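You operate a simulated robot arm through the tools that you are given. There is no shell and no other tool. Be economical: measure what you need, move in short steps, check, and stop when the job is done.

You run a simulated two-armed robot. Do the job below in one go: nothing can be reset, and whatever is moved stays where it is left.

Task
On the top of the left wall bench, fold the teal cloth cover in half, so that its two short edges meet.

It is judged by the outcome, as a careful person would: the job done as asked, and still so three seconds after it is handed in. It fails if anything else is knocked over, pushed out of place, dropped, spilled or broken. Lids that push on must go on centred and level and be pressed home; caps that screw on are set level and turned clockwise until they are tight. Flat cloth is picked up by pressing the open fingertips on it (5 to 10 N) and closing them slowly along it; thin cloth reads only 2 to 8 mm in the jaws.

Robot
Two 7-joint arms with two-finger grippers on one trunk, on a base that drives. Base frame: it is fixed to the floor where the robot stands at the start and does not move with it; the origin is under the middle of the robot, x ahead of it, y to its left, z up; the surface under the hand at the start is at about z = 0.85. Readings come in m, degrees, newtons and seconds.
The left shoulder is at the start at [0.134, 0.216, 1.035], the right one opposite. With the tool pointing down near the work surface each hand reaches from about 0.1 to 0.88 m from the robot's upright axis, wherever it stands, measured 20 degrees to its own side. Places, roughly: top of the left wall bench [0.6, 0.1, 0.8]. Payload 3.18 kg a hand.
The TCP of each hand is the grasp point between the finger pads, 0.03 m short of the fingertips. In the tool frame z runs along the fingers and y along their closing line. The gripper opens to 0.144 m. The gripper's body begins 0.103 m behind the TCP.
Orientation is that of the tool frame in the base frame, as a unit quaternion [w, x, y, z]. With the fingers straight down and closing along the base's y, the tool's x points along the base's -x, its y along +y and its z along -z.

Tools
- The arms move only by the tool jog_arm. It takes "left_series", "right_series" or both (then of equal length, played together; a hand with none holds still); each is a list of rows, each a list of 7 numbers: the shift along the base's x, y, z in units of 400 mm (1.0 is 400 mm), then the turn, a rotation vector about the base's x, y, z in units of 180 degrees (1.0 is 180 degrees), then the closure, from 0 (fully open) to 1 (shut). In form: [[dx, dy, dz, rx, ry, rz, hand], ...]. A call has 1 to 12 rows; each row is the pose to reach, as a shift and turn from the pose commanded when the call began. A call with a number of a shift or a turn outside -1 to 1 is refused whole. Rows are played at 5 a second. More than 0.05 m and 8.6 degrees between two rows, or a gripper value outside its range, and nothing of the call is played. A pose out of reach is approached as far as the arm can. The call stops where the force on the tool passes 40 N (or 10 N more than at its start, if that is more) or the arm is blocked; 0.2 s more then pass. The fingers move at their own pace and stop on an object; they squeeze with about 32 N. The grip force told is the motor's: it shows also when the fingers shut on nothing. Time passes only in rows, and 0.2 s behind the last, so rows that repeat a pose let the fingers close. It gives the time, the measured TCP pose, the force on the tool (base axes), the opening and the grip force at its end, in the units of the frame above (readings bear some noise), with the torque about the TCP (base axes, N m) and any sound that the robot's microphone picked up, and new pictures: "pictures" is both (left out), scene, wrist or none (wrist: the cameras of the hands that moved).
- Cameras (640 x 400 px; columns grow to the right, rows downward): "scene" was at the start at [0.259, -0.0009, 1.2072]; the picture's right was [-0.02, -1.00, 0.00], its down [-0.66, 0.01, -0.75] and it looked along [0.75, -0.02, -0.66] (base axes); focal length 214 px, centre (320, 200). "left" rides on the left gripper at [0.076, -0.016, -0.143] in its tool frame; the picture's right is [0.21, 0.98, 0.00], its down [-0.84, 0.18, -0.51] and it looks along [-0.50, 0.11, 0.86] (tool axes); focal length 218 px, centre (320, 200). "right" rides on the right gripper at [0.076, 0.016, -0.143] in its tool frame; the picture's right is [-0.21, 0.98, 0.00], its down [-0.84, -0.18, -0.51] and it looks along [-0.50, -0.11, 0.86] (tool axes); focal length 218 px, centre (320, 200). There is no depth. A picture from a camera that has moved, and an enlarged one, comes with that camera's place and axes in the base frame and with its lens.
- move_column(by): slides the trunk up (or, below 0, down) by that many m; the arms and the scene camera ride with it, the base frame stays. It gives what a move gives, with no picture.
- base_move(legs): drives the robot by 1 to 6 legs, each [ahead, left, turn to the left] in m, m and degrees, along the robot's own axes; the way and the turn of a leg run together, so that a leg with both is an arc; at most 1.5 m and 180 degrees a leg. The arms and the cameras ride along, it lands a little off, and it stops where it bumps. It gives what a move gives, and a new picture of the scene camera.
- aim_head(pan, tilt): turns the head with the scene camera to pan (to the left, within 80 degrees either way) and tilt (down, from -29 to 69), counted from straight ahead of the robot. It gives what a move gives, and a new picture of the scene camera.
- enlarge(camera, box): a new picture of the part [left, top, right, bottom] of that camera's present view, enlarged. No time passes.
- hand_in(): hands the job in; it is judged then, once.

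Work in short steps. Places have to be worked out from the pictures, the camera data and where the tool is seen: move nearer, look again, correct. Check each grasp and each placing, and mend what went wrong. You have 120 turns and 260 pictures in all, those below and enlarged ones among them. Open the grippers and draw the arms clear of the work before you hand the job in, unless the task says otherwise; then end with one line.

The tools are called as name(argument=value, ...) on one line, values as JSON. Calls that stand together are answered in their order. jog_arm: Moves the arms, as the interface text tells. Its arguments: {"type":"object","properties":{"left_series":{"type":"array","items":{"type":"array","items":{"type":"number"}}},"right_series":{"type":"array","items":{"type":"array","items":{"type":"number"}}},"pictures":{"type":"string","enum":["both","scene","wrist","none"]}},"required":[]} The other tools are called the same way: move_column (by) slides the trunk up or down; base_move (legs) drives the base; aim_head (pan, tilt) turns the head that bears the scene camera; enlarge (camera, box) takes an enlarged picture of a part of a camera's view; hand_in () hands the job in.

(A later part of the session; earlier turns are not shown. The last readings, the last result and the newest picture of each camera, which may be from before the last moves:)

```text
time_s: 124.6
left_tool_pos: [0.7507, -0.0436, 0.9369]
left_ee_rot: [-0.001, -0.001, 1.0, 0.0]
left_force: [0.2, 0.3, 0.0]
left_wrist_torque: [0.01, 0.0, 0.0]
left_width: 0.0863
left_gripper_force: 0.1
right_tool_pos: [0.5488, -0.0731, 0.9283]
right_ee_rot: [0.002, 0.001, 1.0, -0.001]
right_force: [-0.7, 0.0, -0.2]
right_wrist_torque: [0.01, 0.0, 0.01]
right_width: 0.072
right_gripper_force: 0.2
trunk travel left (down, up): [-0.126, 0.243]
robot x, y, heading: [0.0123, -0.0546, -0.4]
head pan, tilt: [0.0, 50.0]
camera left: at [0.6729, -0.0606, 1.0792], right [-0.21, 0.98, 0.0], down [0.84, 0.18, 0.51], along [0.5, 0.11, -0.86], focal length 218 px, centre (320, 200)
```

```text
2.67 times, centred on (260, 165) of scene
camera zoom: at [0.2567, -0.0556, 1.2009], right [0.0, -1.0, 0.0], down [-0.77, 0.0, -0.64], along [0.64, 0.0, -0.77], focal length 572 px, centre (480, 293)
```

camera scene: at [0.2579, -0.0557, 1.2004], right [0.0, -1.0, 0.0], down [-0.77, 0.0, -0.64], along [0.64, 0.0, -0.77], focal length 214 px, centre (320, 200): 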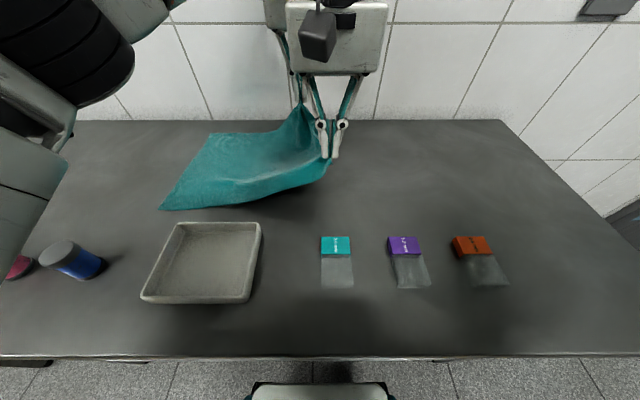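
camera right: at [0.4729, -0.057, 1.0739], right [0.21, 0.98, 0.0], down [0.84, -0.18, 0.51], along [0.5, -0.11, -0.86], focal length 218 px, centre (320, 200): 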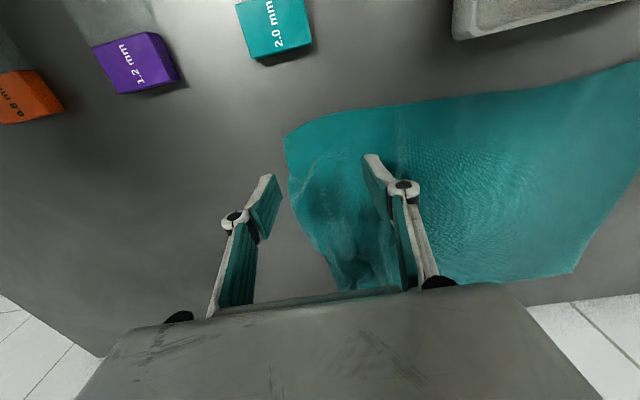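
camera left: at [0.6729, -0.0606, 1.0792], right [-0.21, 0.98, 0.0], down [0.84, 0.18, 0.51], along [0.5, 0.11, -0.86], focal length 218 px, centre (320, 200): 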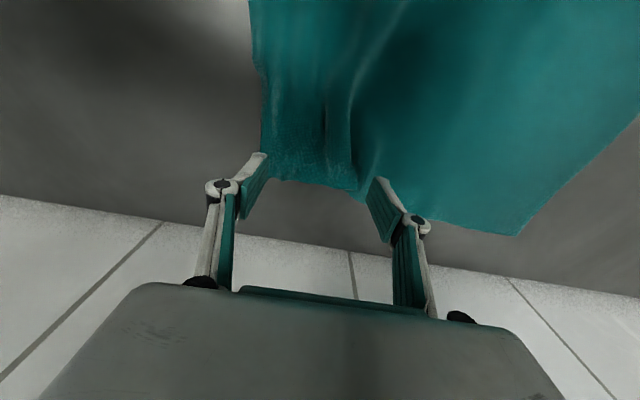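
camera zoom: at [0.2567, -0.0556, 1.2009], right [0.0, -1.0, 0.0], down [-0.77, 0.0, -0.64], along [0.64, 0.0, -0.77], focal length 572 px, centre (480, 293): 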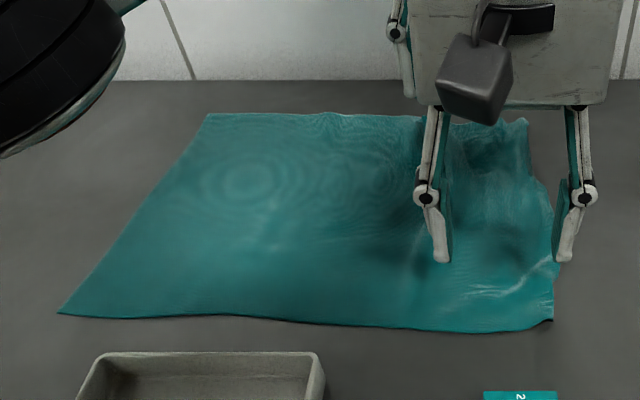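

The cloth is nearly flat: right edge at y≈−0.10 to −0.11, left edge at y≈0.27 near and 0.24 far. I'll step the base right for reach and set a shallow grip (20 mm opening) right at the edge.

base_move(legs=[[0, -0.08, 0]])

jog_arm(left_series=[[0.015, 0.03, 0, 0, 0, 0, 0.86], [0.036, 0.07, -0.03, 0, 0, 0, 0.86], [0.036, 0.07, -0.08, 0, 0, 0, 0.86], [0.036, 0.07, -0.125, 0, 0, 0, 0.86]], right_series=[[0, 0.05, 0, 0, 0, 0, 0.86], [0, 0.128, -0.02, 0, 0, 0, 0.86], [0, 0.128, -0.06, 0, 0, 0, 0.86], [0, 0.128, -0.105, 0, 0, 0, 0.86]], pictures="none")

enlarge(camera="left", box=[160, 60, 480, 260])

enlarge(camera="right", box=[160, 60, 480, 260])

```text
time_s: 125.9
left_tool_pos: [0.75, -0.1232, 0.9344]
left_ee_rot: [-0.002, -0.001, 1.0, 0.001]
left_force: [-0.1, 0.0, -0.2]
left_wrist_torque: [0.0, -0.01, 0.01]
left_width: 0.0865
left_gripper_force: 0.0
right_tool_pos: [0.5494, -0.1534, 0.9268]
right_ee_rot: [0.001, 0.001, 1.0, -0.002]
right_force: [-0.2, -0.2, -0.2]
right_wrist_torque: [0.02, 0.0, 0.01]
right_width: 0.0718
right_gripper_force: 0.1
trunk travel left (down, up): [-0.126, 0.243]
robot x, y, heading: [0.0128, -0.134, -0.1]
head pan, tilt: [0.0, 50.0]
camera scene: at [0.258, -0.135, 1.2003], right [0.0, -1.0, 0.0], down [-0.77, 0.0, -0.64], along [0.64, 0.0, -0.77], focal length 214 px, centre (320, 200)
```

scene: 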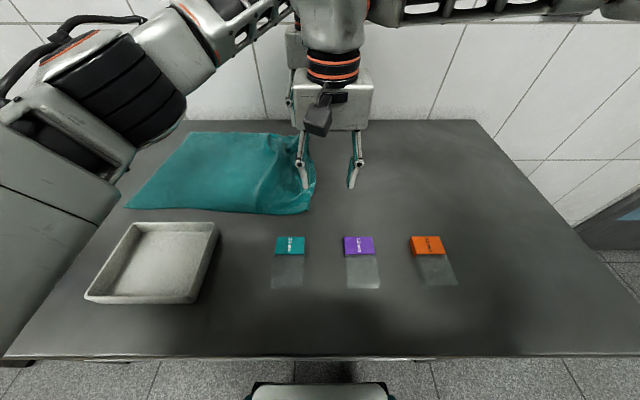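

```text
time_s: 126.9
left_tool_pos: [0.7658, -0.0936, 0.8833]
left_ee_rot: [-0.003, -0.002, 1.0, 0.0]
left_force: [-0.5, -0.9, 0.5]
left_wrist_torque: [0.04, 0.01, 0.01]
left_width: 0.0205
left_gripper_force: 0.1
right_tool_pos: [0.55, -0.1013, 0.8844]
right_ee_rot: [0.002, 0.001, 1.0, -0.001]
right_force: [0.0, 1.0, -0.6]
right_wrist_torque: [-0.01, 0.05, -0.01]
right_width: 0.02
right_gripper_force: 0.0
trunk travel left (down, up): [-0.126, 0.243]
robot x, y, heading: [0.0116, -0.1369, -0.4]
head pan, tilt: [0.0, 50.0]
```

```text
2.00 times, centred on (320, 160) of left
camera zoom: at [0.6895, -0.1108, 1.0263], right [-0.21, 0.98, 0.0], down [0.84, 0.18, 0.5], along [0.49, 0.11, -0.86], focal length 436 px, centre (320, 280)
```

zoom: 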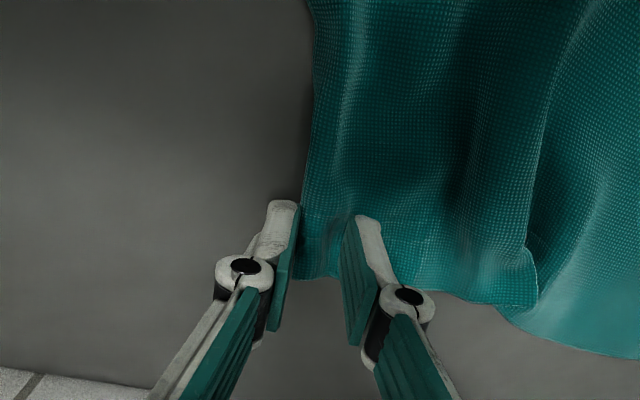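

```text
2.00 times, centred on (320, 160) of right
camera zoom: at [0.4749, -0.0845, 1.0285], right [0.21, 0.98, 0.0], down [0.84, -0.18, 0.51], along [0.5, -0.11, -0.86], focal length 436 px, centre (320, 280)
```

zoom: 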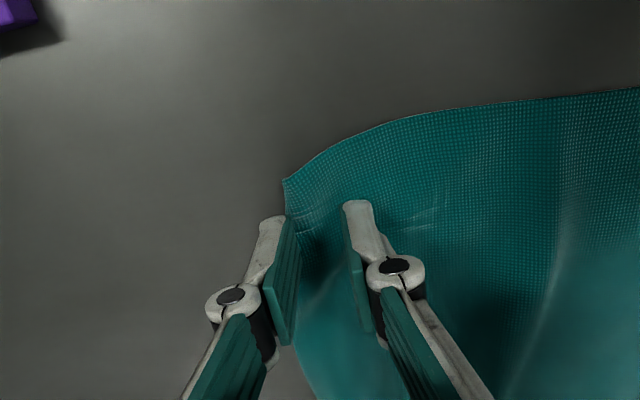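

Both outer fingers sit just outside the edge. I'll press lightly and close slowly.

jog_arm(left_series=[[0, 0, -0.005, 0, 0, 0, 0.86], [0, 0, -0.009, 0, 0, 0, 0.86], [0, 0, -0.01, 0, 0, 0, 0.87], [0, 0, -0.01, 0, 0, 0, 0.885], [0, 0, -0.01, 0, 0, 0, 0.9], [0, 0, -0.01, 0, 0, 0, 0.915], [0, 0, -0.01, 0, 0, 0, 0.93], [0, 0, -0.01, 0, 0, 0, 0.945], [0, 0, -0.01, 0, 0, 0, 0.96], [0, 0, -0.01, 0, 0, 0, 0.98], [0, 0, -0.01, 0, 0, 0, 1], [0, 0, -0.01, 0, 0, 0, 1]], right_series=[[0, 0, -0.006, 0, 0, 0, 0.86], [0, 0, -0.011, 0, 0, 0, 0.86], [0, 0, -0.012, 0, 0, 0, 0.87], [0, 0, -0.012, 0, 0, 0, 0.885], [0, 0, -0.012, 0, 0, 0, 0.9], [0, 0, -0.012, 0, 0, 0, 0.915], [0, 0, -0.012, 0, 0, 0, 0.93], [0, 0, -0.012, 0, 0, 0, 0.945], [0, 0, -0.012, 0, 0, 0, 0.96], [0, 0, -0.012, 0, 0, 0, 0.98], [0, 0, -0.012, 0, 0, 0, 1], [0, 0, -0.012, 0, 0, 0, 1]], pictures="wrist")

```text
time_s: 129.5
left_tool_pos: [0.7654, -0.0946, 0.8814]
left_ee_rot: [-0.001, -0.001, 1.0, 0.0]
left_force: [-0.7, 0.6, 2.1]
left_wrist_torque: [0.0, 0.05, 0.04]
left_width: 0.0036
left_gripper_force: 39.6
right_tool_pos: [0.5486, -0.1014, 0.8793]
right_ee_rot: [0.001, 0.001, 1.0, -0.002]
right_force: [-0.3, 1.0, -1.4]
right_wrist_torque: [-0.02, -0.03, -0.02]
right_width: 0.0045
right_gripper_force: 30.7
trunk travel left (down, up): [-0.126, 0.243]
robot x, y, heading: [0.0154, -0.1355, 0.2]
head pan, tilt: [0.0, 50.0]
camera right: at [0.4742, -0.0848, 1.0248], right [0.21, 0.98, 0.0], down [0.84, -0.18, 0.51], along [0.5, -0.11, -0.86], focal length 218 px, centre (320, 200)
camera left: at [0.6883, -0.1109, 1.0241], right [-0.21, 0.98, 0.0], down [0.84, 0.18, 0.51], along [0.49, 0.11, -0.86], focal length 218 px, centre (320, 200)
```

right: 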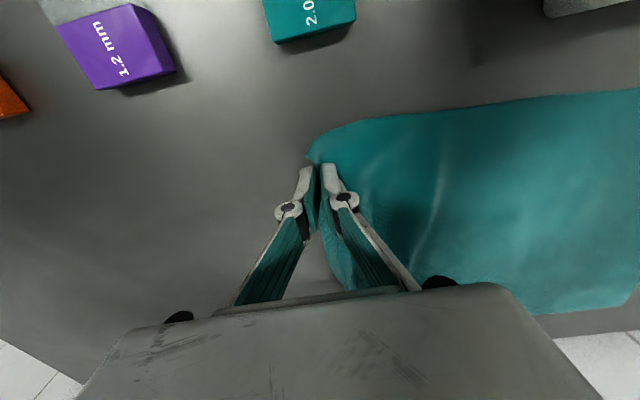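
left: 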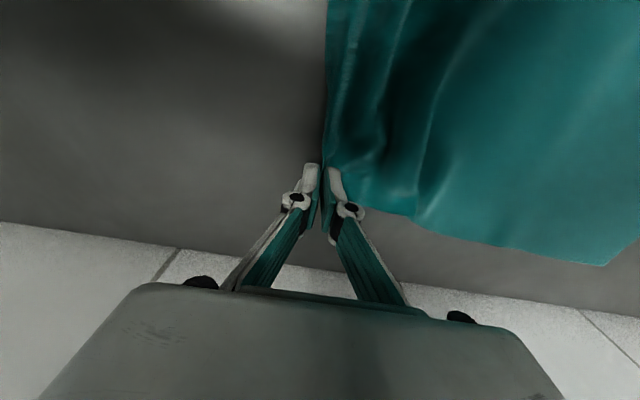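

Shallow grips on both hands. I'll raise slightly and drive 3.5 cm right to pull out the remaining wrinkles.

jog_arm(left_series=[[0, 0, 0.03, 0, 0, 0, 1], [0, 0, 0.05, 0, 0, 0, 1]], right_series=[[0, 0, 0.03, 0, 0, 0, 1], [0, 0, 0.05, 0, 0, 0, 1]], pictures="none")

base_move(legs=[[0, -0.035, 0]])

enlarge(camera="left", box=[0, 0, 640, 400])

```text
time_s: 130.1
left_tool_pos: [0.764, -0.0946, 0.9014]
left_ee_rot: [-0.002, 0.0, 1.0, -0.001]
left_force: [-0.6, -0.1, -0.4]
left_wrist_torque: [0.11, -0.05, 0.01]
left_width: 0.0047
left_gripper_force: 41.4
right_tool_pos: [0.5497, -0.1016, 0.9012]
right_ee_rot: [0.001, 0.001, 1.0, -0.001]
right_force: [0.2, 0.9, -1.3]
right_wrist_torque: [0.01, -0.01, -0.01]
right_width: 0.0042
right_gripper_force: 29.6
trunk travel left (down, up): [-0.126, 0.243]
robot x, y, heading: [0.0124, -0.1332, -0.3]
head pan, tilt: [0.0, 50.0]
```

```text
time_s: 131.1
left_tool_pos: [0.765, -0.129, 0.9008]
left_ee_rot: [-0.002, -0.001, 1.0, 0.0]
left_force: [-0.3, 0.0, 2.6]
left_wrist_torque: [0.19, -0.03, 0.01]
left_width: 0.0035
left_gripper_force: 39.5
right_tool_pos: [0.549, -0.1361, 0.9003]
right_ee_rot: [0.001, 0.001, 1.0, -0.001]
right_force: [0.5, 0.7, 0.9]
right_wrist_torque: [0.13, 0.02, 0.0]
right_width: 0.0031
right_gripper_force: 26.5
trunk travel left (down, up): [-0.126, 0.243]
robot x, y, heading: [0.0128, -0.1729, -0.4]
head pan, tilt: [0.0, 50.0]
camera scene: at [0.2579, -0.1695, 1.2003], right [0.0, -1.0, 0.0], down [-0.77, 0.0, -0.64], along [0.64, 0.0, -0.77], focal length 214 px, centre (320, 200)
```

scene: 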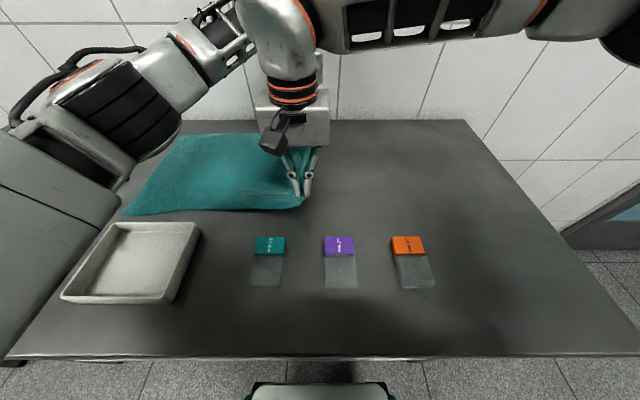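

```text
1.00 times, centred on (320, 200) of left (not enlarged: the box is as wide or as high as the picture)
camera zoom: at [0.6881, -0.1459, 1.0434], right [-0.21, 0.98, 0.0], down [0.84, 0.18, 0.5], along [0.49, 0.11, -0.86], focal length 218 px, centre (320, 200)
```

zoom: 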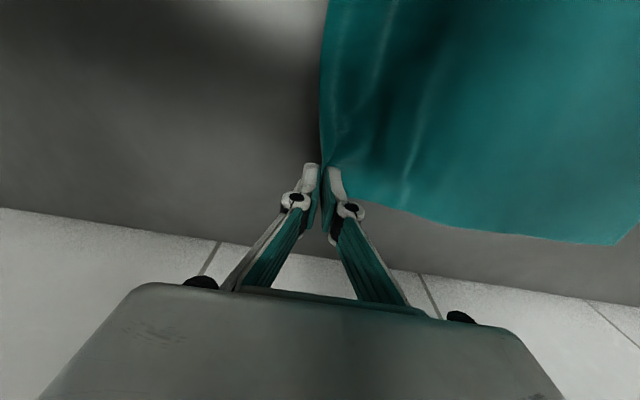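

The left edge is now straight at y≈0.227 and the sheet is taut, so the fold line should be y≈0.045. I'll run the arc's rising half with base steps left and arm lifts.

base_move(legs=[[0, 0.0275, 0]])

jog_arm(left_series=[[0, 0, 0.04, 0, 0, 0, 1], [0, 0, 0.08, 0, 0, 0, 1], [0, 0, 0.12, 0, 0, 0, 1], [0, 0, 0.16, 0, 0, 0, 1]], right_series=[[0, 0, 0.04, 0, 0, 0, 1], [0, 0, 0.08, 0, 0, 0, 1], [0, 0, 0.12, 0, 0, 0, 1], [0, 0, 0.16, 0, 0, 0, 1]], pictures="none")

base_move(legs=[[0, 0.045, 0]])

jog_arm(left_series=[[0, 0, 0.04, 0, 0, 0, 1], [0, 0, 0.08, 0, 0, 0, 1], [0, 0, 0.12, 0, 0, 0, 1]], right_series=[[0, 0, 0.04, 0, 0, 0, 1], [0, 0, 0.08, 0, 0, 0, 1], [0, 0, 0.12, 0, 0, 0, 1]], pictures="none")

base_move(legs=[[0, 0.055, 0]])

```text
time_s: 132.1
left_tool_pos: [0.7647, -0.1006, 0.902]
left_ee_rot: [-0.001, -0.001, 1.0, 0.0]
left_force: [0.2, 0.1, -0.3]
left_wrist_torque: [0.01, 0.0, 0.03]
left_width: 0.0048
left_gripper_force: 40.7
right_tool_pos: [0.5495, -0.1067, 0.8999]
right_ee_rot: [0.001, 0.001, 1.0, -0.001]
right_force: [0.0, -2.2, -1.1]
right_wrist_torque: [-0.09, -0.01, -0.02]
right_width: 0.0027
right_gripper_force: 29.1
trunk travel left (down, up): [-0.126, 0.243]
robot x, y, heading: [0.0088, -0.1404, 0.0]
head pan, tilt: [0.0, 50.0]
camera scene: at [0.258, -0.1415, 1.2002], right [0.0, -1.0, 0.0], down [-0.77, 0.0, -0.64], along [0.64, 0.0, -0.77], focal length 214 px, centre (320, 200)
```

scene: 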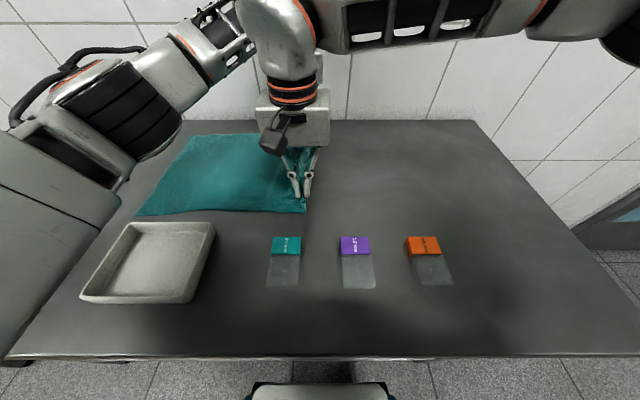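

```text
time_s: 133.1
left_tool_pos: [0.764, -0.1014, 0.9664]
left_ee_rot: [-0.001, -0.001, 1.0, -0.001]
left_force: [-0.7, -0.3, -1.7]
left_wrist_torque: [0.06, -0.03, -0.03]
left_width: 0.0051
left_gripper_force: 32.4
right_tool_pos: [0.5487, -0.1073, 0.9655]
right_ee_rot: [0.001, 0.0, 1.0, 0.001]
right_force: [0.1, 0.6, -0.3]
right_wrist_torque: [-0.12, 0.0, 0.03]
right_width: 0.0051
right_gripper_force: 43.0
trunk travel left (down, up): [-0.126, 0.243]
robot x, y, heading: [0.0161, -0.1407, -0.3]
head pan, tilt: [0.0, 50.0]
```

```text
time_s: 134.1
left_tool_pos: [0.7632, -0.0575, 0.9652]
left_ee_rot: [-0.002, -0.002, 1.0, -0.001]
left_force: [-0.8, 0.3, -0.8]
left_wrist_torque: [-0.03, -0.01, -0.02]
left_width: 0.0055
left_gripper_force: 30.1
right_tool_pos: [0.5495, -0.0632, 0.9643]
right_ee_rot: [0.002, 0.001, 1.0, 0.0]
right_force: [-0.3, 0.1, 2.8]
right_wrist_torque: [0.09, 0.0, -0.03]
right_width: 0.0024
right_gripper_force: 36.8
trunk travel left (down, up): [-0.126, 0.243]
robot x, y, heading: [0.0086, -0.0964, -0.2]
head pan, tilt: [0.0, 50.0]
camera scene: at [0.2579, -0.097, 1.2004], right [0.0, -1.0, 0.0], down [-0.77, 0.0, -0.64], along [0.64, 0.0, -0.77], focal length 214 px, centre (320, 200)
```

scene: 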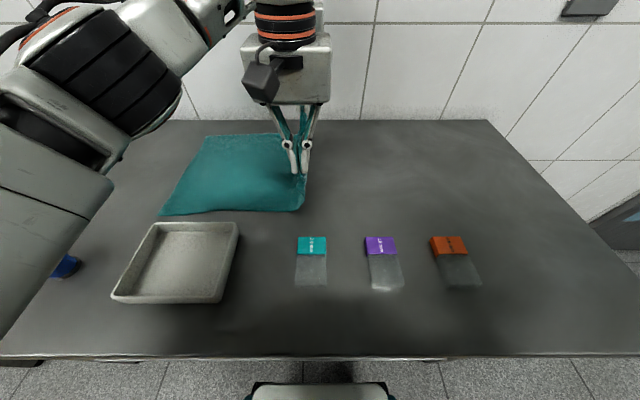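

```text
time_s: 135.0
left_tool_pos: [0.7933, 0.0573, 0.9589]
left_ee_rot: [-0.008, -0.082, 0.992, 0.093]
left_force: [0.3, 0.2, -0.7]
left_wrist_torque: [0.01, -0.02, 0.01]
left_width: 0.0025
left_gripper_force: 27.8
left hand out of reach, approached as far as the arm can: row 3
right_tool_pos: [0.5508, -0.063, 1.0107]
right_ee_rot: [0.001, 0.0, 1.0, 0.0]
right_force: [-0.4, -0.9, 0.3]
right_wrist_torque: [0.05, -0.02, 0.0]
right_width: 0.0041
right_gripper_force: 26.1
trunk travel left (down, up): [-0.126, 0.243]
robot x, y, heading: [0.0128, -0.098, -0.1]
head pan, tilt: [0.0, 50.0]
stopped in row 3 (left hand): the arm was blocked; the commanded pose is now the measured one
```

```text
time_s: 136.1
left_tool_pos: [0.794, 0.1115, 0.961]
left_ee_rot: [-0.005, -0.082, 0.992, 0.092]
left_force: [0.2, 1.5, -0.8]
left_wrist_torque: [-0.01, 0.02, 0.01]
left_width: 0.0009
left_gripper_force: 29.3
right_tool_pos: [0.5496, -0.0074, 1.0113]
right_ee_rot: [0.003, 0.0, 1.0, -0.001]
right_force: [1.9, -4.8, 1.1]
right_wrist_torque: [-0.2, -0.04, -0.05]
right_width: 0.0002
right_gripper_force: 29.1
trunk travel left (down, up): [-0.126, 0.243]
robot x, y, heading: [0.0114, -0.0429, -0.1]
head pan, tilt: [0.0, 50.0]
camera scene: at [0.2581, -0.0422, 1.2003], right [0.0, -1.0, 0.0], down [-0.77, 0.0, -0.64], along [0.64, 0.0, -0.77], focal length 214 px, centre (320, 200)
```

scene: 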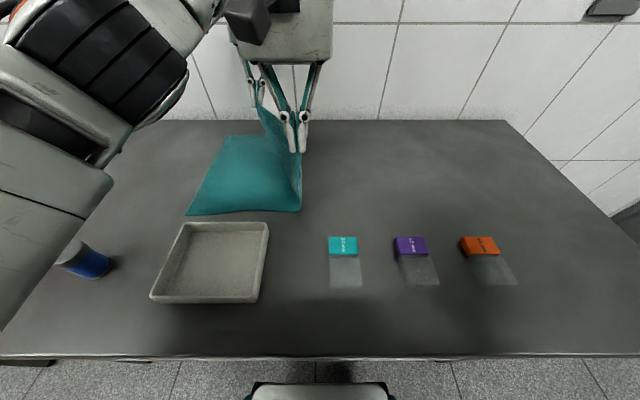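

The left arm overreached at x≈0.765 above z≈1.0, which explains the earlier jumps. I'll bring it back to a comfortable pose, straighten it, and gain height with the column.

jog_arm(left_series=[[-0.02, -0.04, 0.01, -0.012, 0, -0.01, 1], [-0.04, -0.08, 0.02, -0.024, -0.001, -0.02, 1], [-0.06, -0.12, 0.03, -0.036, -0.002, -0.031, 1], [-0.075, -0.16, 0.04, -0.048, -0.003, -0.042, 1], [-0.09, -0.19, 0.05, -0.0586, -0.003, -0.052, 1]], pictures="none")

move_column(by=0.03)

base_move(legs=[[0, 0.05, 0]])

enlarge(camera="right", box=[0, 0, 640, 400])

```text
time_s: 136.7
left_tool_pos: [0.7795, 0.1408, 0.8786]
left_ee_rot: [-0.073, -0.091, 0.988, 0.097]
left_force: [-0.1, -3.9, 35.9]
left_wrist_torque: [-0.15, -0.29, -0.06]
left_width: 0.0
left_gripper_force: 30.3
left hand out of reach, approached as far as the arm can: row 1, 2
right_tool_pos: [0.5463, -0.0093, 1.0157]
right_ee_rot: [0.004, 0.0, 1.0, -0.001]
right_force: [0.3, 0.1, -1.5]
right_wrist_torque: [0.03, 0.03, 0.0]
right_width: 0.006
right_gripper_force: 36.9
trunk travel left (down, up): [-0.126, 0.243]
robot x, y, heading: [0.0105, -0.0415, -0.4]
head pan, tilt: [0.0, 50.0]
stopped in row 2 (left hand): the arm was blocked; the commanded pose is now the measured one
```

```text
time_s: 136.9
left_tool_pos: [0.7817, 0.1455, 0.8788]
left_ee_rot: [-0.07, -0.091, 0.988, 0.105]
left_force: [-2.5, -2.4, 25.1]
left_wrist_torque: [-0.12, -0.05, -0.03]
left_width: 0.0001
left_gripper_force: 30.6
right_tool_pos: [0.5471, -0.008, 1.0156]
right_ee_rot: [0.005, 0.001, 1.0, -0.002]
right_force: [0.6, -0.1, -0.1]
right_wrist_torque: [0.09, 0.04, 0.0]
right_width: 0.0002
right_gripper_force: 23.1
trunk travel left (down, up): [-0.128, 0.241]
robot x, y, heading: [0.0081, -0.0416, -0.4]
head pan, tilt: [0.0, 50.0]
stopped: the force on the tool passed its limit at 69 N (the readings are from after the stop); the commanded pose is now the measured one
```

```text
time_s: 138.1
left_tool_pos: [0.7794, 0.1969, 0.8789]
left_ee_rot: [-0.071, -0.092, 0.988, 0.104]
left_force: [2.7, 3.6, 28.6]
left_wrist_torque: [0.09, -0.24, 0.03]
left_width: 0.0
left_gripper_force: 30.9
right_tool_pos: [0.5457, 0.0425, 1.0171]
right_ee_rot: [0.006, 0.0, 1.0, -0.001]
right_force: [0.3, 0.8, 0.4]
right_wrist_torque: [0.0, 0.04, 0.03]
right_width: 0.0033
right_gripper_force: 26.3
trunk travel left (down, up): [-0.128, 0.241]
robot x, y, heading: [0.0104, 0.0068, -0.2]
head pan, tilt: [0.0, 50.0]
camera scene: at [0.2536, 0.0078, 1.2037], right [0.0, -1.0, 0.0], down [-0.76, 0.0, -0.64], along [0.64, 0.0, -0.76], focal length 214 px, centre (320, 200)
```

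scene: 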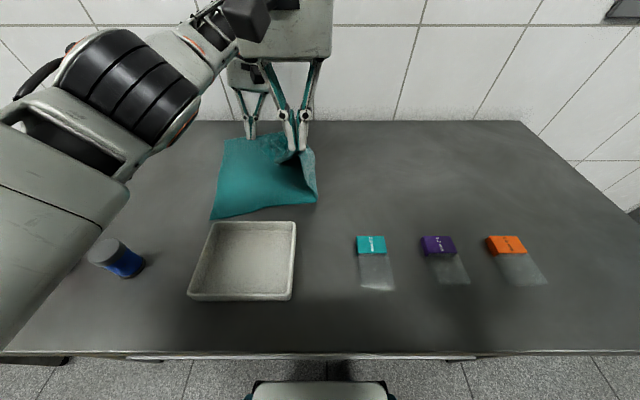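

```text
1.00 times, centred on (320, 200) of right (not enlarged: the box is as wide or as high as the picture)
camera zoom: at [0.4698, 0.0589, 1.1612], right [0.21, 0.98, 0.0], down [0.84, -0.18, 0.52], along [0.51, -0.11, -0.86], focal length 218 px, centre (320, 200)
```

zoom: 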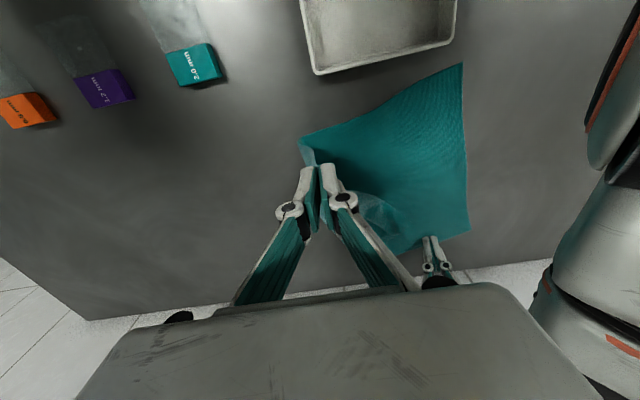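

The right camera view shows the left forearm pressed against the right wrist, which pushed the left hand down. Moving the left hand +y frees it, and it's near its landing spot anyway. I'll lift it a little and move it to the far edge.

jog_arm(left_series=[[0, 0.0, 0.03, 0, 0, 0, 1], [0, 0.03, 0.06, -0.01, 0, -0.01, 1], [-0.01, 0.06, 0.07, -0.02, -0.01, -0.02, 1], [-0.02, 0.1, 0.07, -0.03, -0.02, -0.035, 1], [-0.03, 0.14, 0.06, -0.045, -0.03, -0.05, 1], [-0.03, 0.165, 0.03, -0.06, -0.04, -0.058, 1]], pictures="none")

enlarge(camera="left", box=[0, 0, 640, 400])

```text
time_s: 139.5
left_tool_pos: [0.8206, 0.2475, 0.9054]
left_ee_rot: [-0.015, -0.003, 1.0, 0.022]
left_force: [0.2, 0.4, -1.0]
left_wrist_torque: [-0.01, -0.01, 0.02]
left_width: 0.0001
left_gripper_force: 30.5
left hand out of reach, approached as far as the arm can: row 3, 4, 5, 6
right_tool_pos: [0.5467, 0.0416, 1.0172]
right_ee_rot: [0.006, -0.001, 1.0, 0.0]
right_force: [-0.6, -0.3, 1.4]
right_wrist_torque: [0.0, -0.01, -0.05]
right_width: 0.0019
right_gripper_force: 28.1
trunk travel left (down, up): [-0.128, 0.241]
robot x, y, heading: [0.0092, 0.0093, -0.0]
head pan, tilt: [0.0, 50.0]
```

```text
1.00 times, centred on (320, 200) of left (not enlarged: the box is as wide or as high as the picture)
camera zoom: at [0.7486, 0.2244, 1.0496], right [-0.22, 0.98, 0.05], down [0.86, 0.16, 0.49], along [0.47, 0.15, -0.87], focal length 218 px, centre (320, 200)
```

zoom: 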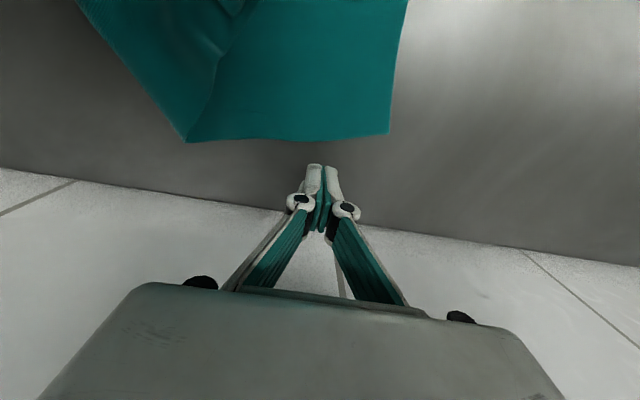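

The left hand has lost the cloth. I'll move it up and away and look at what we have.

jog_arm(left_series=[[-0.05, 0.08, 0.05, 0, 0, 0, 0.9], [-0.13, 0.16, 0.1, 0.004, 0.003, 0, 0.9], [-0.22, 0.24, 0.15, 0.008, 0.006, 0, 0.9], [-0.3, 0.32, 0.15, 0.012, 0.009, 0, 0.9], [-0.35, 0.4, 0.15, 0.014, 0.01, 0, 0.9]], pictures="none")

enlarge(camera="scene", box=[190, 100, 350, 230])

enlarge(camera="left", box=[0, 0, 640, 400])

```text
refused: row 3 steps farther than a row can; nothing moved
```

```text
3.08 times, centred on (270, 165) of scene
camera zoom: at [0.2535, 0.0058, 1.2035], right [0.0, -1.0, 0.0], down [-0.76, 0.0, -0.64], along [0.64, 0.0, -0.76], focal length 660 px, centre (474, 308)
```

zoom: 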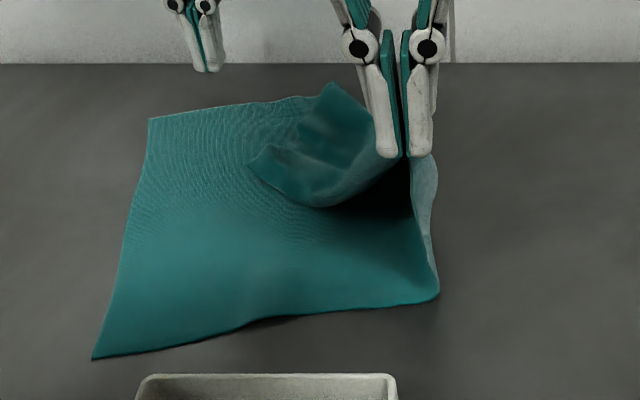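

```text
1.00 times, centred on (320, 200) of left (not enlarged: the box is as wide or as high as the picture)
camera zoom: at [0.7486, 0.2244, 1.0496], right [-0.22, 0.98, 0.05], down [0.86, 0.16, 0.49], along [0.47, 0.15, -0.87], focal length 218 px, centre (320, 200)
```

zoom: 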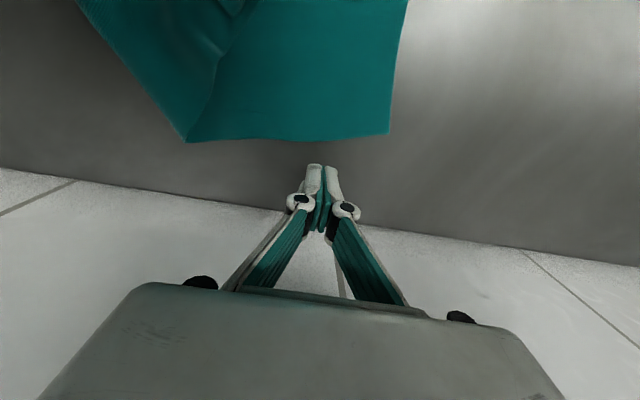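

Only the far flap dropped; the near corner is still in the right hand. I'll finish corner by corner, starting by parking the left hand clear with smaller steps and carrying the near corner over by base.

jog_arm(left_series=[[-0.04, 0.06, 0.05, 0, 0, 0, 0.9], [-0.1, 0.12, 0.09, 0.004, 0.003, 0, 0.9], [-0.16, 0.18, 0.12, 0.008, 0.006, 0, 0.9], [-0.22, 0.24, 0.15, 0.012, 0.009, 0, 0.9], [-0.28, 0.3, 0.15, 0.014, 0.01, 0, 0.9], [-0.34, 0.36, 0.15, 0.014, 0.01, 0, 0.9]], pictures="none")

jog_arm(right_series=[[0, 0, -0.05, 0, 0, 0, 1], [0, 0, -0.1, 0, 0, 0, 1]], pictures="none")

base_move(legs=[[0, 0.19, 0]])

enlarge(camera="scene", box=[230, 100, 390, 230])

```text
time_s: 140.9
left_tool_pos: [0.7946, 0.4028, 0.9914]
left_ee_rot: [-0.026, 0.0, 0.999, 0.034]
left_force: [0.5, 1.2, -0.1]
left_wrist_torque: [0.0, 0.02, 0.0]
left_width: 0.0145
left_gripper_force: 0.1
left hand out of reach, approached as far as the arm can: row 1, 2, 3, 4, 5, 6
right_tool_pos: [0.5492, 0.0422, 1.0165]
right_ee_rot: [0.005, -0.002, 1.0, -0.001]
right_force: [-0.3, -1.1, 0.0]
right_wrist_torque: [0.08, 0.03, -0.01]
right_width: 0.0026
right_gripper_force: 28.1
trunk travel left (down, up): [-0.128, 0.241]
robot x, y, heading: [0.0097, 0.0085, -0.0]
head pan, tilt: [0.0, 50.0]
```

```text
time_s: 141.5
left_tool_pos: [0.7949, 0.4013, 0.9911]
left_ee_rot: [-0.026, -0.002, 0.999, 0.033]
left_force: [-0.5, -0.5, 0.5]
left_wrist_torque: [-0.03, 0.0, 0.03]
left_width: 0.0146
left_gripper_force: 0.1
right_tool_pos: [0.5494, 0.0424, 0.9748]
right_ee_rot: [0.004, -0.001, 1.0, -0.001]
right_force: [-0.1, -0.1, -0.8]
right_wrist_torque: [-0.01, 0.04, 0.02]
right_width: 0.0047
right_gripper_force: 33.9
trunk travel left (down, up): [-0.128, 0.241]
robot x, y, heading: [0.011, 0.0086, -0.0]
head pan, tilt: [0.0, 50.0]
```

```text
time_s: 143.8
left_tool_pos: [0.7947, 0.5919, 0.9905]
left_ee_rot: [-0.026, -0.001, 0.999, 0.033]
left_force: [-0.3, -0.6, 1.7]
left_wrist_torque: [-0.02, -0.02, 0.0]
left_width: 0.0145
left_gripper_force: 0.1
right_tool_pos: [0.5496, 0.2321, 0.9761]
right_ee_rot: [0.004, -0.001, 1.0, -0.002]
right_force: [-0.9, 0.4, -0.1]
right_wrist_torque: [0.02, 0.01, 0.01]
right_width: 0.0017
right_gripper_force: 27.1
trunk travel left (down, up): [-0.128, 0.241]
robot x, y, heading: [0.0116, 0.1968, -0.2]
head pan, tilt: [0.0, 50.0]
camera scene: at [0.2563, 0.1974, 1.2029], right [0.0, -1.0, 0.0], down [-0.77, 0.0, -0.64], along [0.64, 0.0, -0.77], focal length 214 px, centre (320, 200)
```

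scene: 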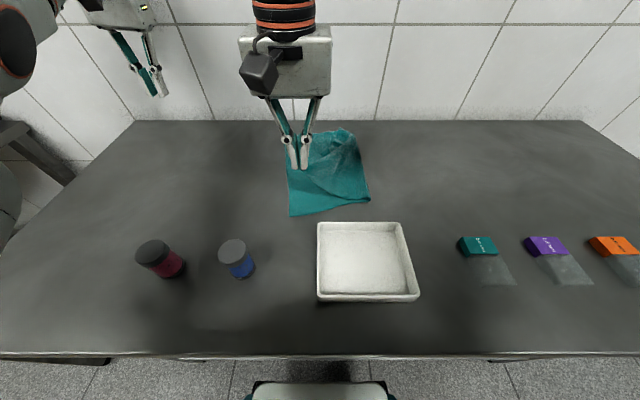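

```text
3.08 times, centred on (310, 165) of scene
camera zoom: at [0.2563, 0.1974, 1.2029], right [0.0, -1.0, 0.0], down [-0.77, 0.0, -0.64], along [0.64, 0.0, -0.77], focal length 660 px, centre (351, 308)
```

zoom: 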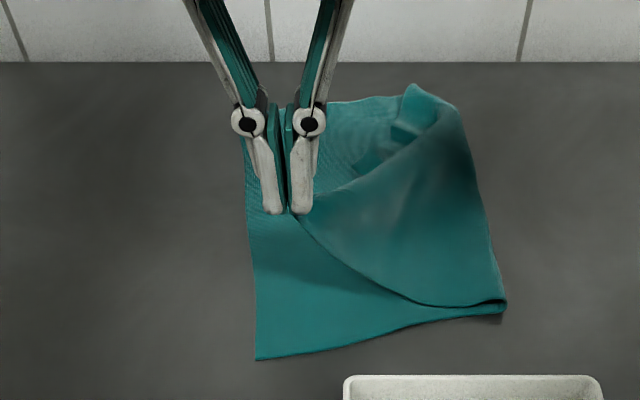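

The near fold was dragged left because the hand was still high when it reached the edge. I'll go back over the fold, then return while lowering early so the sheet never pulls taut until the end.

base_move(legs=[[0, -0.21, 0], [0, 0.1, 0]])

jog_arm(right_series=[[0, 0.02, -0.05, 0, 0, 0, 1], [0, 0.04, -0.1, 0, 0, 0, 1], [0, 0.04, -0.13, 0, 0, 0, 1]], pictures="none")

base_move(legs=[[0, 0.085, 0]])

enlarge(camera="scene", box=[230, 100, 390, 230])

```text
time_s: 147.3
left_tool_pos: [0.7937, 0.4821, 0.9915]
left_ee_rot: [-0.027, -0.002, 0.999, 0.033]
left_force: [0.7, -0.2, -0.3]
left_wrist_torque: [0.0, 0.02, 0.0]
left_width: 0.0142
left_gripper_force: 0.1
right_tool_pos: [0.549, 0.1229, 0.976]
right_ee_rot: [0.005, -0.002, 1.0, -0.001]
right_force: [-1.6, 0.0, 1.5]
right_wrist_torque: [-0.04, 0.03, -0.02]
right_width: 0.0028
right_gripper_force: 39.0
trunk travel left (down, up): [-0.128, 0.241]
robot x, y, heading: [0.0146, 0.0874, -0.0]
head pan, tilt: [0.0, 50.0]
camera scene: at [0.2563, 0.088, 1.2029], right [0.0, -1.0, 0.0], down [-0.77, 0.0, -0.64], along [0.64, 0.0, -0.77], focal length 214 px, centre (320, 200)
```

scene: 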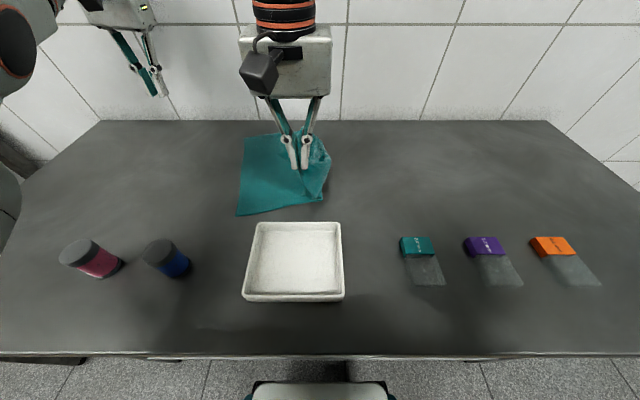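

```text
time_s: 148.2
left_tool_pos: [0.7943, 0.4823, 0.9907]
left_ee_rot: [-0.026, -0.002, 0.999, 0.033]
left_force: [-0.3, 0.7, 0.7]
left_wrist_torque: [0.04, 0.04, -0.01]
left_width: 0.0145
left_gripper_force: 0.0
right_tool_pos: [0.5501, 0.1394, 0.9239]
right_ee_rot: [0.004, -0.002, 1.0, -0.001]
right_force: [-0.3, -0.8, 2.7]
right_wrist_torque: [0.02, 0.0, 0.0]
right_width: 0.0005
right_gripper_force: 28.0
trunk travel left (down, up): [-0.128, 0.241]
robot x, y, heading: [0.0143, 0.0868, 0.3]
head pan, tilt: [0.0, 50.0]
```

```text
time_s: 149.6
left_tool_pos: [0.7935, 0.5682, 0.9912]
left_ee_rot: [-0.027, -0.003, 0.999, 0.033]
left_force: [-0.7, 0.4, 0.5]
left_wrist_torque: [-0.03, 0.0, 0.0]
left_width: 0.0143
left_gripper_force: 0.1
right_tool_pos: [0.5493, 0.2244, 0.9242]
right_ee_rot: [0.004, -0.002, 1.0, 0.0]
right_force: [0.0, 0.4, -0.4]
right_wrist_torque: [0.02, 0.02, 0.01]
right_width: 0.004
right_gripper_force: 40.5
trunk travel left (down, up): [-0.128, 0.241]
robot x, y, heading: [0.0111, 0.1703, 0.0]
head pan, tilt: [0.0, 50.0]
camera scene: at [0.2561, 0.1734, 1.2029], right [0.0, -1.0, 0.0], down [-0.77, 0.0, -0.64], along [0.64, 0.0, -0.77], focal length 214 px, centre (320, 200)
```

scene: 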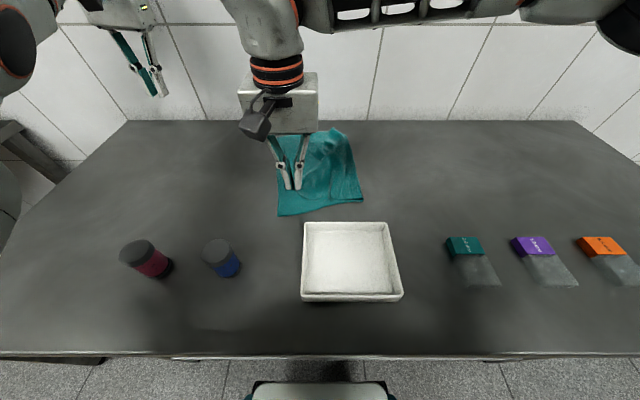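

```text
3.08 times, centred on (310, 165) of scene
camera zoom: at [0.2561, 0.1734, 1.2029], right [0.0, -1.0, 0.0], down [-0.77, 0.0, -0.64], along [0.64, 0.0, -0.77], focal length 660 px, centre (351, 308)
```

zoom: 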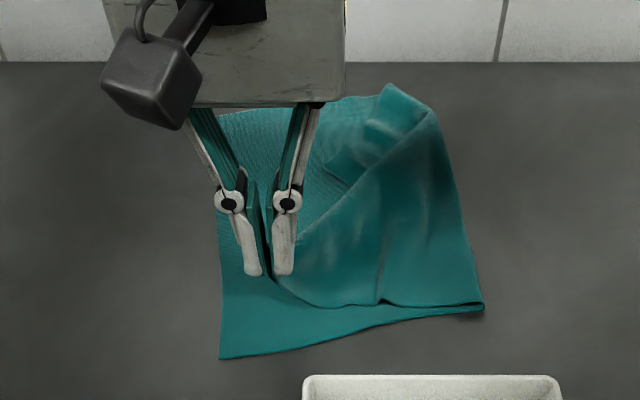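

The near fold is now about 18 cm from the left edge, close to half. I'll set the near corner down at about (0.535, 0.268).

jog_arm(right_series=[[-0.01, 0.03, -0.02, 0, 0, 0, 1], [-0.02, 0.06, -0.04, 0, 0, 0, 1], [-0.03, 0.09, -0.065, 0, 0, 0, 1], [-0.0375, 0.115, -0.09, 0, 0, 0, 1], [-0.0375, 0.115, -0.098, 0, 0, 0, 1], [-0.0375, 0.115, -0.1, 0, 0, 0, 0.97], [-0.0375, 0.115, -0.1, 0, 0, 0, 0.93], [-0.0375, 0.115, -0.1, 0, 0, 0, 0.88], [-0.0375, 0.12, -0.08, 0, 0, 0, 0.85], [-0.0375, 0.125, -0.04, 0, 0, 0, 0.85], [-0.0375, 0.125, 0.06, 0, 0, 0, 0.85], [-0.0375, 0.125, 0.16, 0, 0, 0, 0.85]], pictures="none")

enlarge(camera="scene", box=[230, 100, 390, 230])

enlarge(camera="right", box=[120, 60, 440, 300])

```text
time_s: 152.2
left_tool_pos: [0.7942, 0.568, 0.993]
left_ee_rot: [-0.025, -0.004, 0.999, 0.033]
left_force: [-0.3, -0.3, -0.1]
left_wrist_torque: [0.01, -0.02, -0.01]
left_width: 0.0145
left_gripper_force: 0.0
right_tool_pos: [0.5324, 0.2766, 0.9898]
right_ee_rot: [0.006, -0.001, 1.0, -0.001]
right_force: [0.2, -0.2, 0.0]
right_wrist_torque: [0.0, -0.03, 0.02]
right_width: 0.0216
right_gripper_force: 0.0
trunk travel left (down, up): [-0.128, 0.241]
robot x, y, heading: [0.0116, 0.172, 0.1]
head pan, tilt: [0.0, 50.0]
```

```text
3.08 times, centred on (310, 165) of scene
camera zoom: at [0.2554, 0.173, 1.2032], right [0.0, -1.0, 0.0], down [-0.77, 0.0, -0.64], along [0.64, 0.0, -0.77], focal length 660 px, centre (351, 308)
```

zoom: 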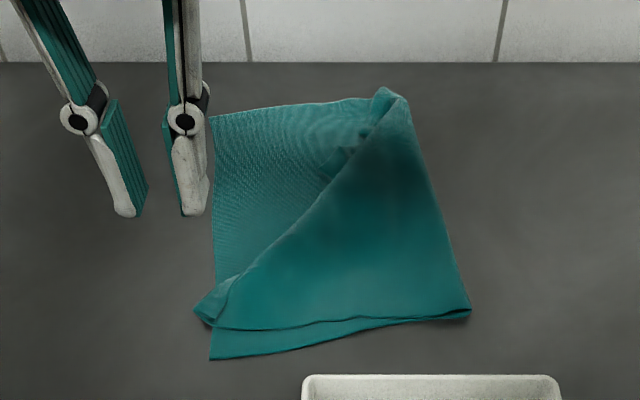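

```text
1.67 times, centred on (280, 180) of right
camera zoom: at [0.4575, 0.2914, 1.1334], right [0.2, 0.98, 0.0], down [0.84, -0.18, 0.52], along [0.51, -0.11, -0.86], focal length 364 px, centre (387, 233)
```

zoom: 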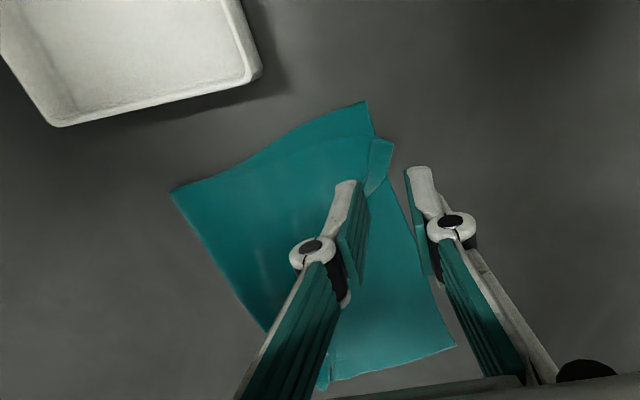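

The near corner is laid flat, close to the bottom corner. I'll park the right hand to the right and bring the left hand's camera over the far flap.

jog_arm(right_series=[[0, 0, 0.08, 0, 0, 0, 0.85], [0, -0.1, 0.12, 0, 0, 0, 0.85], [0, -0.2, 0.12, 0, 0, 0, 0.85], [0, -0.3, 0.12, 0, 0, 0, 0.85], [0, -0.4, 0.12, 0, 0, 0, 0.85], [0, -0.5, 0.12, 0, 0, 0, 0.85], [0, -0.6, 0.12, 0, 0, 0, 0.85], [0, -0.7, 0.12, 0, 0, 0, 0.85], [0, -0.8, 0.12, 0, 0, 0, 0.85]], left_series=[[0, 0, 0, 0, 0, 0, 0.85], [0, 0, 0, 0, 0, 0, 0.85], [0, 0, 0, 0, 0, 0, 0.85], [-0.03, -0.1, 0, 0, 0, 0, 0.85], [-0.06, -0.2, 0, 0, 0, 0, 0.85], [-0.09, -0.3, 0, 0, 0, 0, 0.85], [-0.12, -0.4, 0, 0, 0, 0, 0.85], [-0.15, -0.5, 0, 0, 0, 0, 0.85], [-0.17, -0.55, 0, 0, 0, 0, 0.85]], pictures="none")

enlarge(camera="left", box=[60, 0, 440, 220])

enlarge(camera="scene", box=[230, 100, 390, 230])

```text
time_s: 154.4
left_tool_pos: [0.7858, 0.3805, 0.9999]
left_ee_rot: [-0.035, -0.027, 0.999, 0.025]
left_force: [0.2, 0.3, -0.7]
left_wrist_torque: [-0.04, -0.02, 0.0]
left_width: 0.0219
left_gripper_force: 0.1
left hand out of reach, approached as far as the arm can: row 4, 5, 6, 7, 8, 9
right_tool_pos: [0.535, -0.0456, 1.0356]
right_ee_rot: [0.004, -0.001, 1.0, -0.001]
right_force: [-0.4, 1.0, -0.6]
right_wrist_torque: [-0.03, 0.0, 0.02]
right_width: 0.0218
right_gripper_force: 0.0
trunk travel left (down, up): [-0.128, 0.241]
robot x, y, heading: [0.0105, 0.1721, -0.0]
head pan, tilt: [0.0, 50.0]
stopped in row 9 (left hand): the arm was blocked; the commanded pose is now the measured one
```

```text
1.68 times, centred on (250, 110) of left
camera zoom: at [0.7198, 0.3521, 1.1468], right [-0.26, 0.96, 0.06], down [0.87, 0.2, 0.46], along [0.43, 0.17, -0.89], focal length 368 px, centre (438, 352)
```

zoom: 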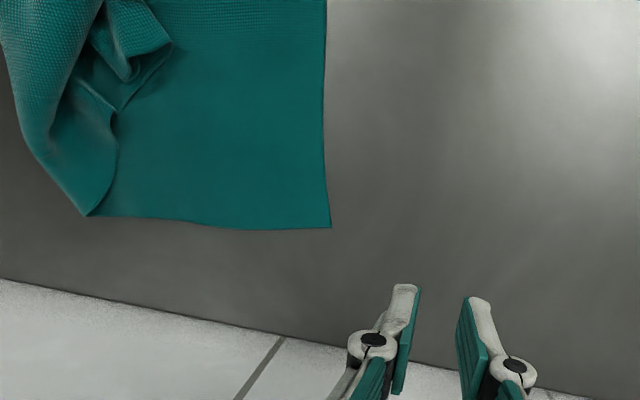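

```text
3.08 times, centred on (310, 165) of scene
camera zoom: at [0.2564, 0.174, 1.2028], right [0.0, -1.0, 0.0], down [-0.77, 0.0, -0.64], along [0.64, 0.0, -0.77], focal length 660 px, centre (351, 308)
```

zoom: 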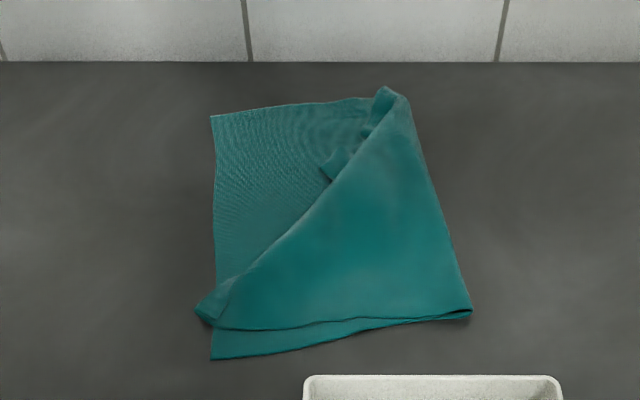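

The flap's far corner lies near (0.70, 0.19). The left arm is in an awkward posture, so I'll use the right hand for the far corner too. First I'll retract the left arm well out of the way.

jog_arm(left_series=[[-0.03, 0.04, 0.0, -0.004, -0.005, -0.004, 0.85], [-0.1, 0.1, 0.0, -0.008, -0.011, -0.008, 0.85], [-0.18, 0.16, 0.0, -0.012, -0.016, -0.012, 0.85], [-0.26, 0.22, 0.0, -0.016, -0.022, -0.017, 0.85], [-0.35, 0.26, 0.0, -0.016, -0.022, -0.017, 0.85], [-0.44, 0.28, 0.0, -0.016, -0.022, -0.017, 0.85], [-0.53, 0.3, 0.0, -0.016, -0.022, -0.017, 0.85]], pictures="none")

base_move(legs=[[0, 0.09, 0]])

```text
time_s: 156.0
left_tool_pos: [0.7885, 0.4808, 1.0581]
left_ee_rot: [-0.002, 0.002, 1.0, 0.0]
left_force: [-0.4, 1.8, 0.2]
left_wrist_torque: [-0.03, 0.03, 0.01]
left_width: 0.0217
left_gripper_force: 0.1
left hand out of reach, approached as far as the arm can: row 1, 2, 3, 4, 5, 6, 7
right_tool_pos: [0.5345, -0.0444, 1.0363]
right_ee_rot: [0.004, -0.001, 1.0, -0.001]
right_force: [0.1, 0.0, -0.5]
right_wrist_torque: [-0.02, -0.01, -0.02]
right_width: 0.0215
right_gripper_force: 0.1
trunk travel left (down, up): [-0.128, 0.241]
robot x, y, heading: [0.0084, 0.1684, 0.2]
head pan, tilt: [0.0, 50.0]
```

```text
time_s: 157.4
left_tool_pos: [0.7875, 0.571, 1.0586]
left_ee_rot: [0.0, 0.003, 1.0, 0.001]
left_force: [-0.2, 0.4, 0.7]
left_wrist_torque: [0.02, -0.01, 0.0]
left_width: 0.0217
left_gripper_force: 0.1
right_tool_pos: [0.5342, 0.0437, 1.0355]
right_ee_rot: [0.004, -0.001, 1.0, -0.001]
right_force: [0.8, 0.4, 0.0]
right_wrist_torque: [-0.02, 0.01, 0.0]
right_width: 0.0216
right_gripper_force: 0.0
trunk travel left (down, up): [-0.128, 0.241]
robot x, y, heading: [0.0102, 0.2607, 0.0]
head pan, tilt: [0.0, 50.0]
camera scene: at [0.256, 0.2623, 1.2029], right [0.0, -1.0, 0.0], down [-0.77, 0.0, -0.64], along [0.64, 0.0, -0.77], focal length 214 px, centre (320, 200)
```

scene: 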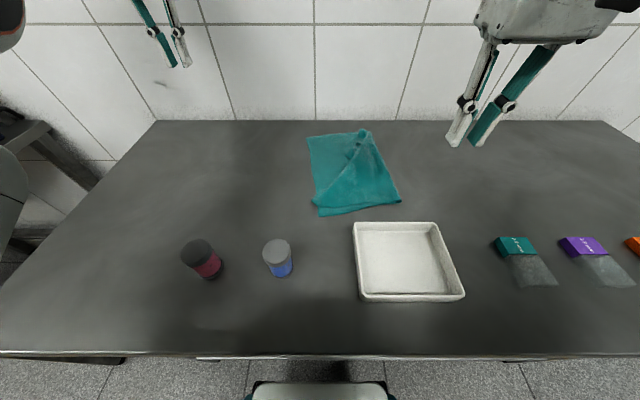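

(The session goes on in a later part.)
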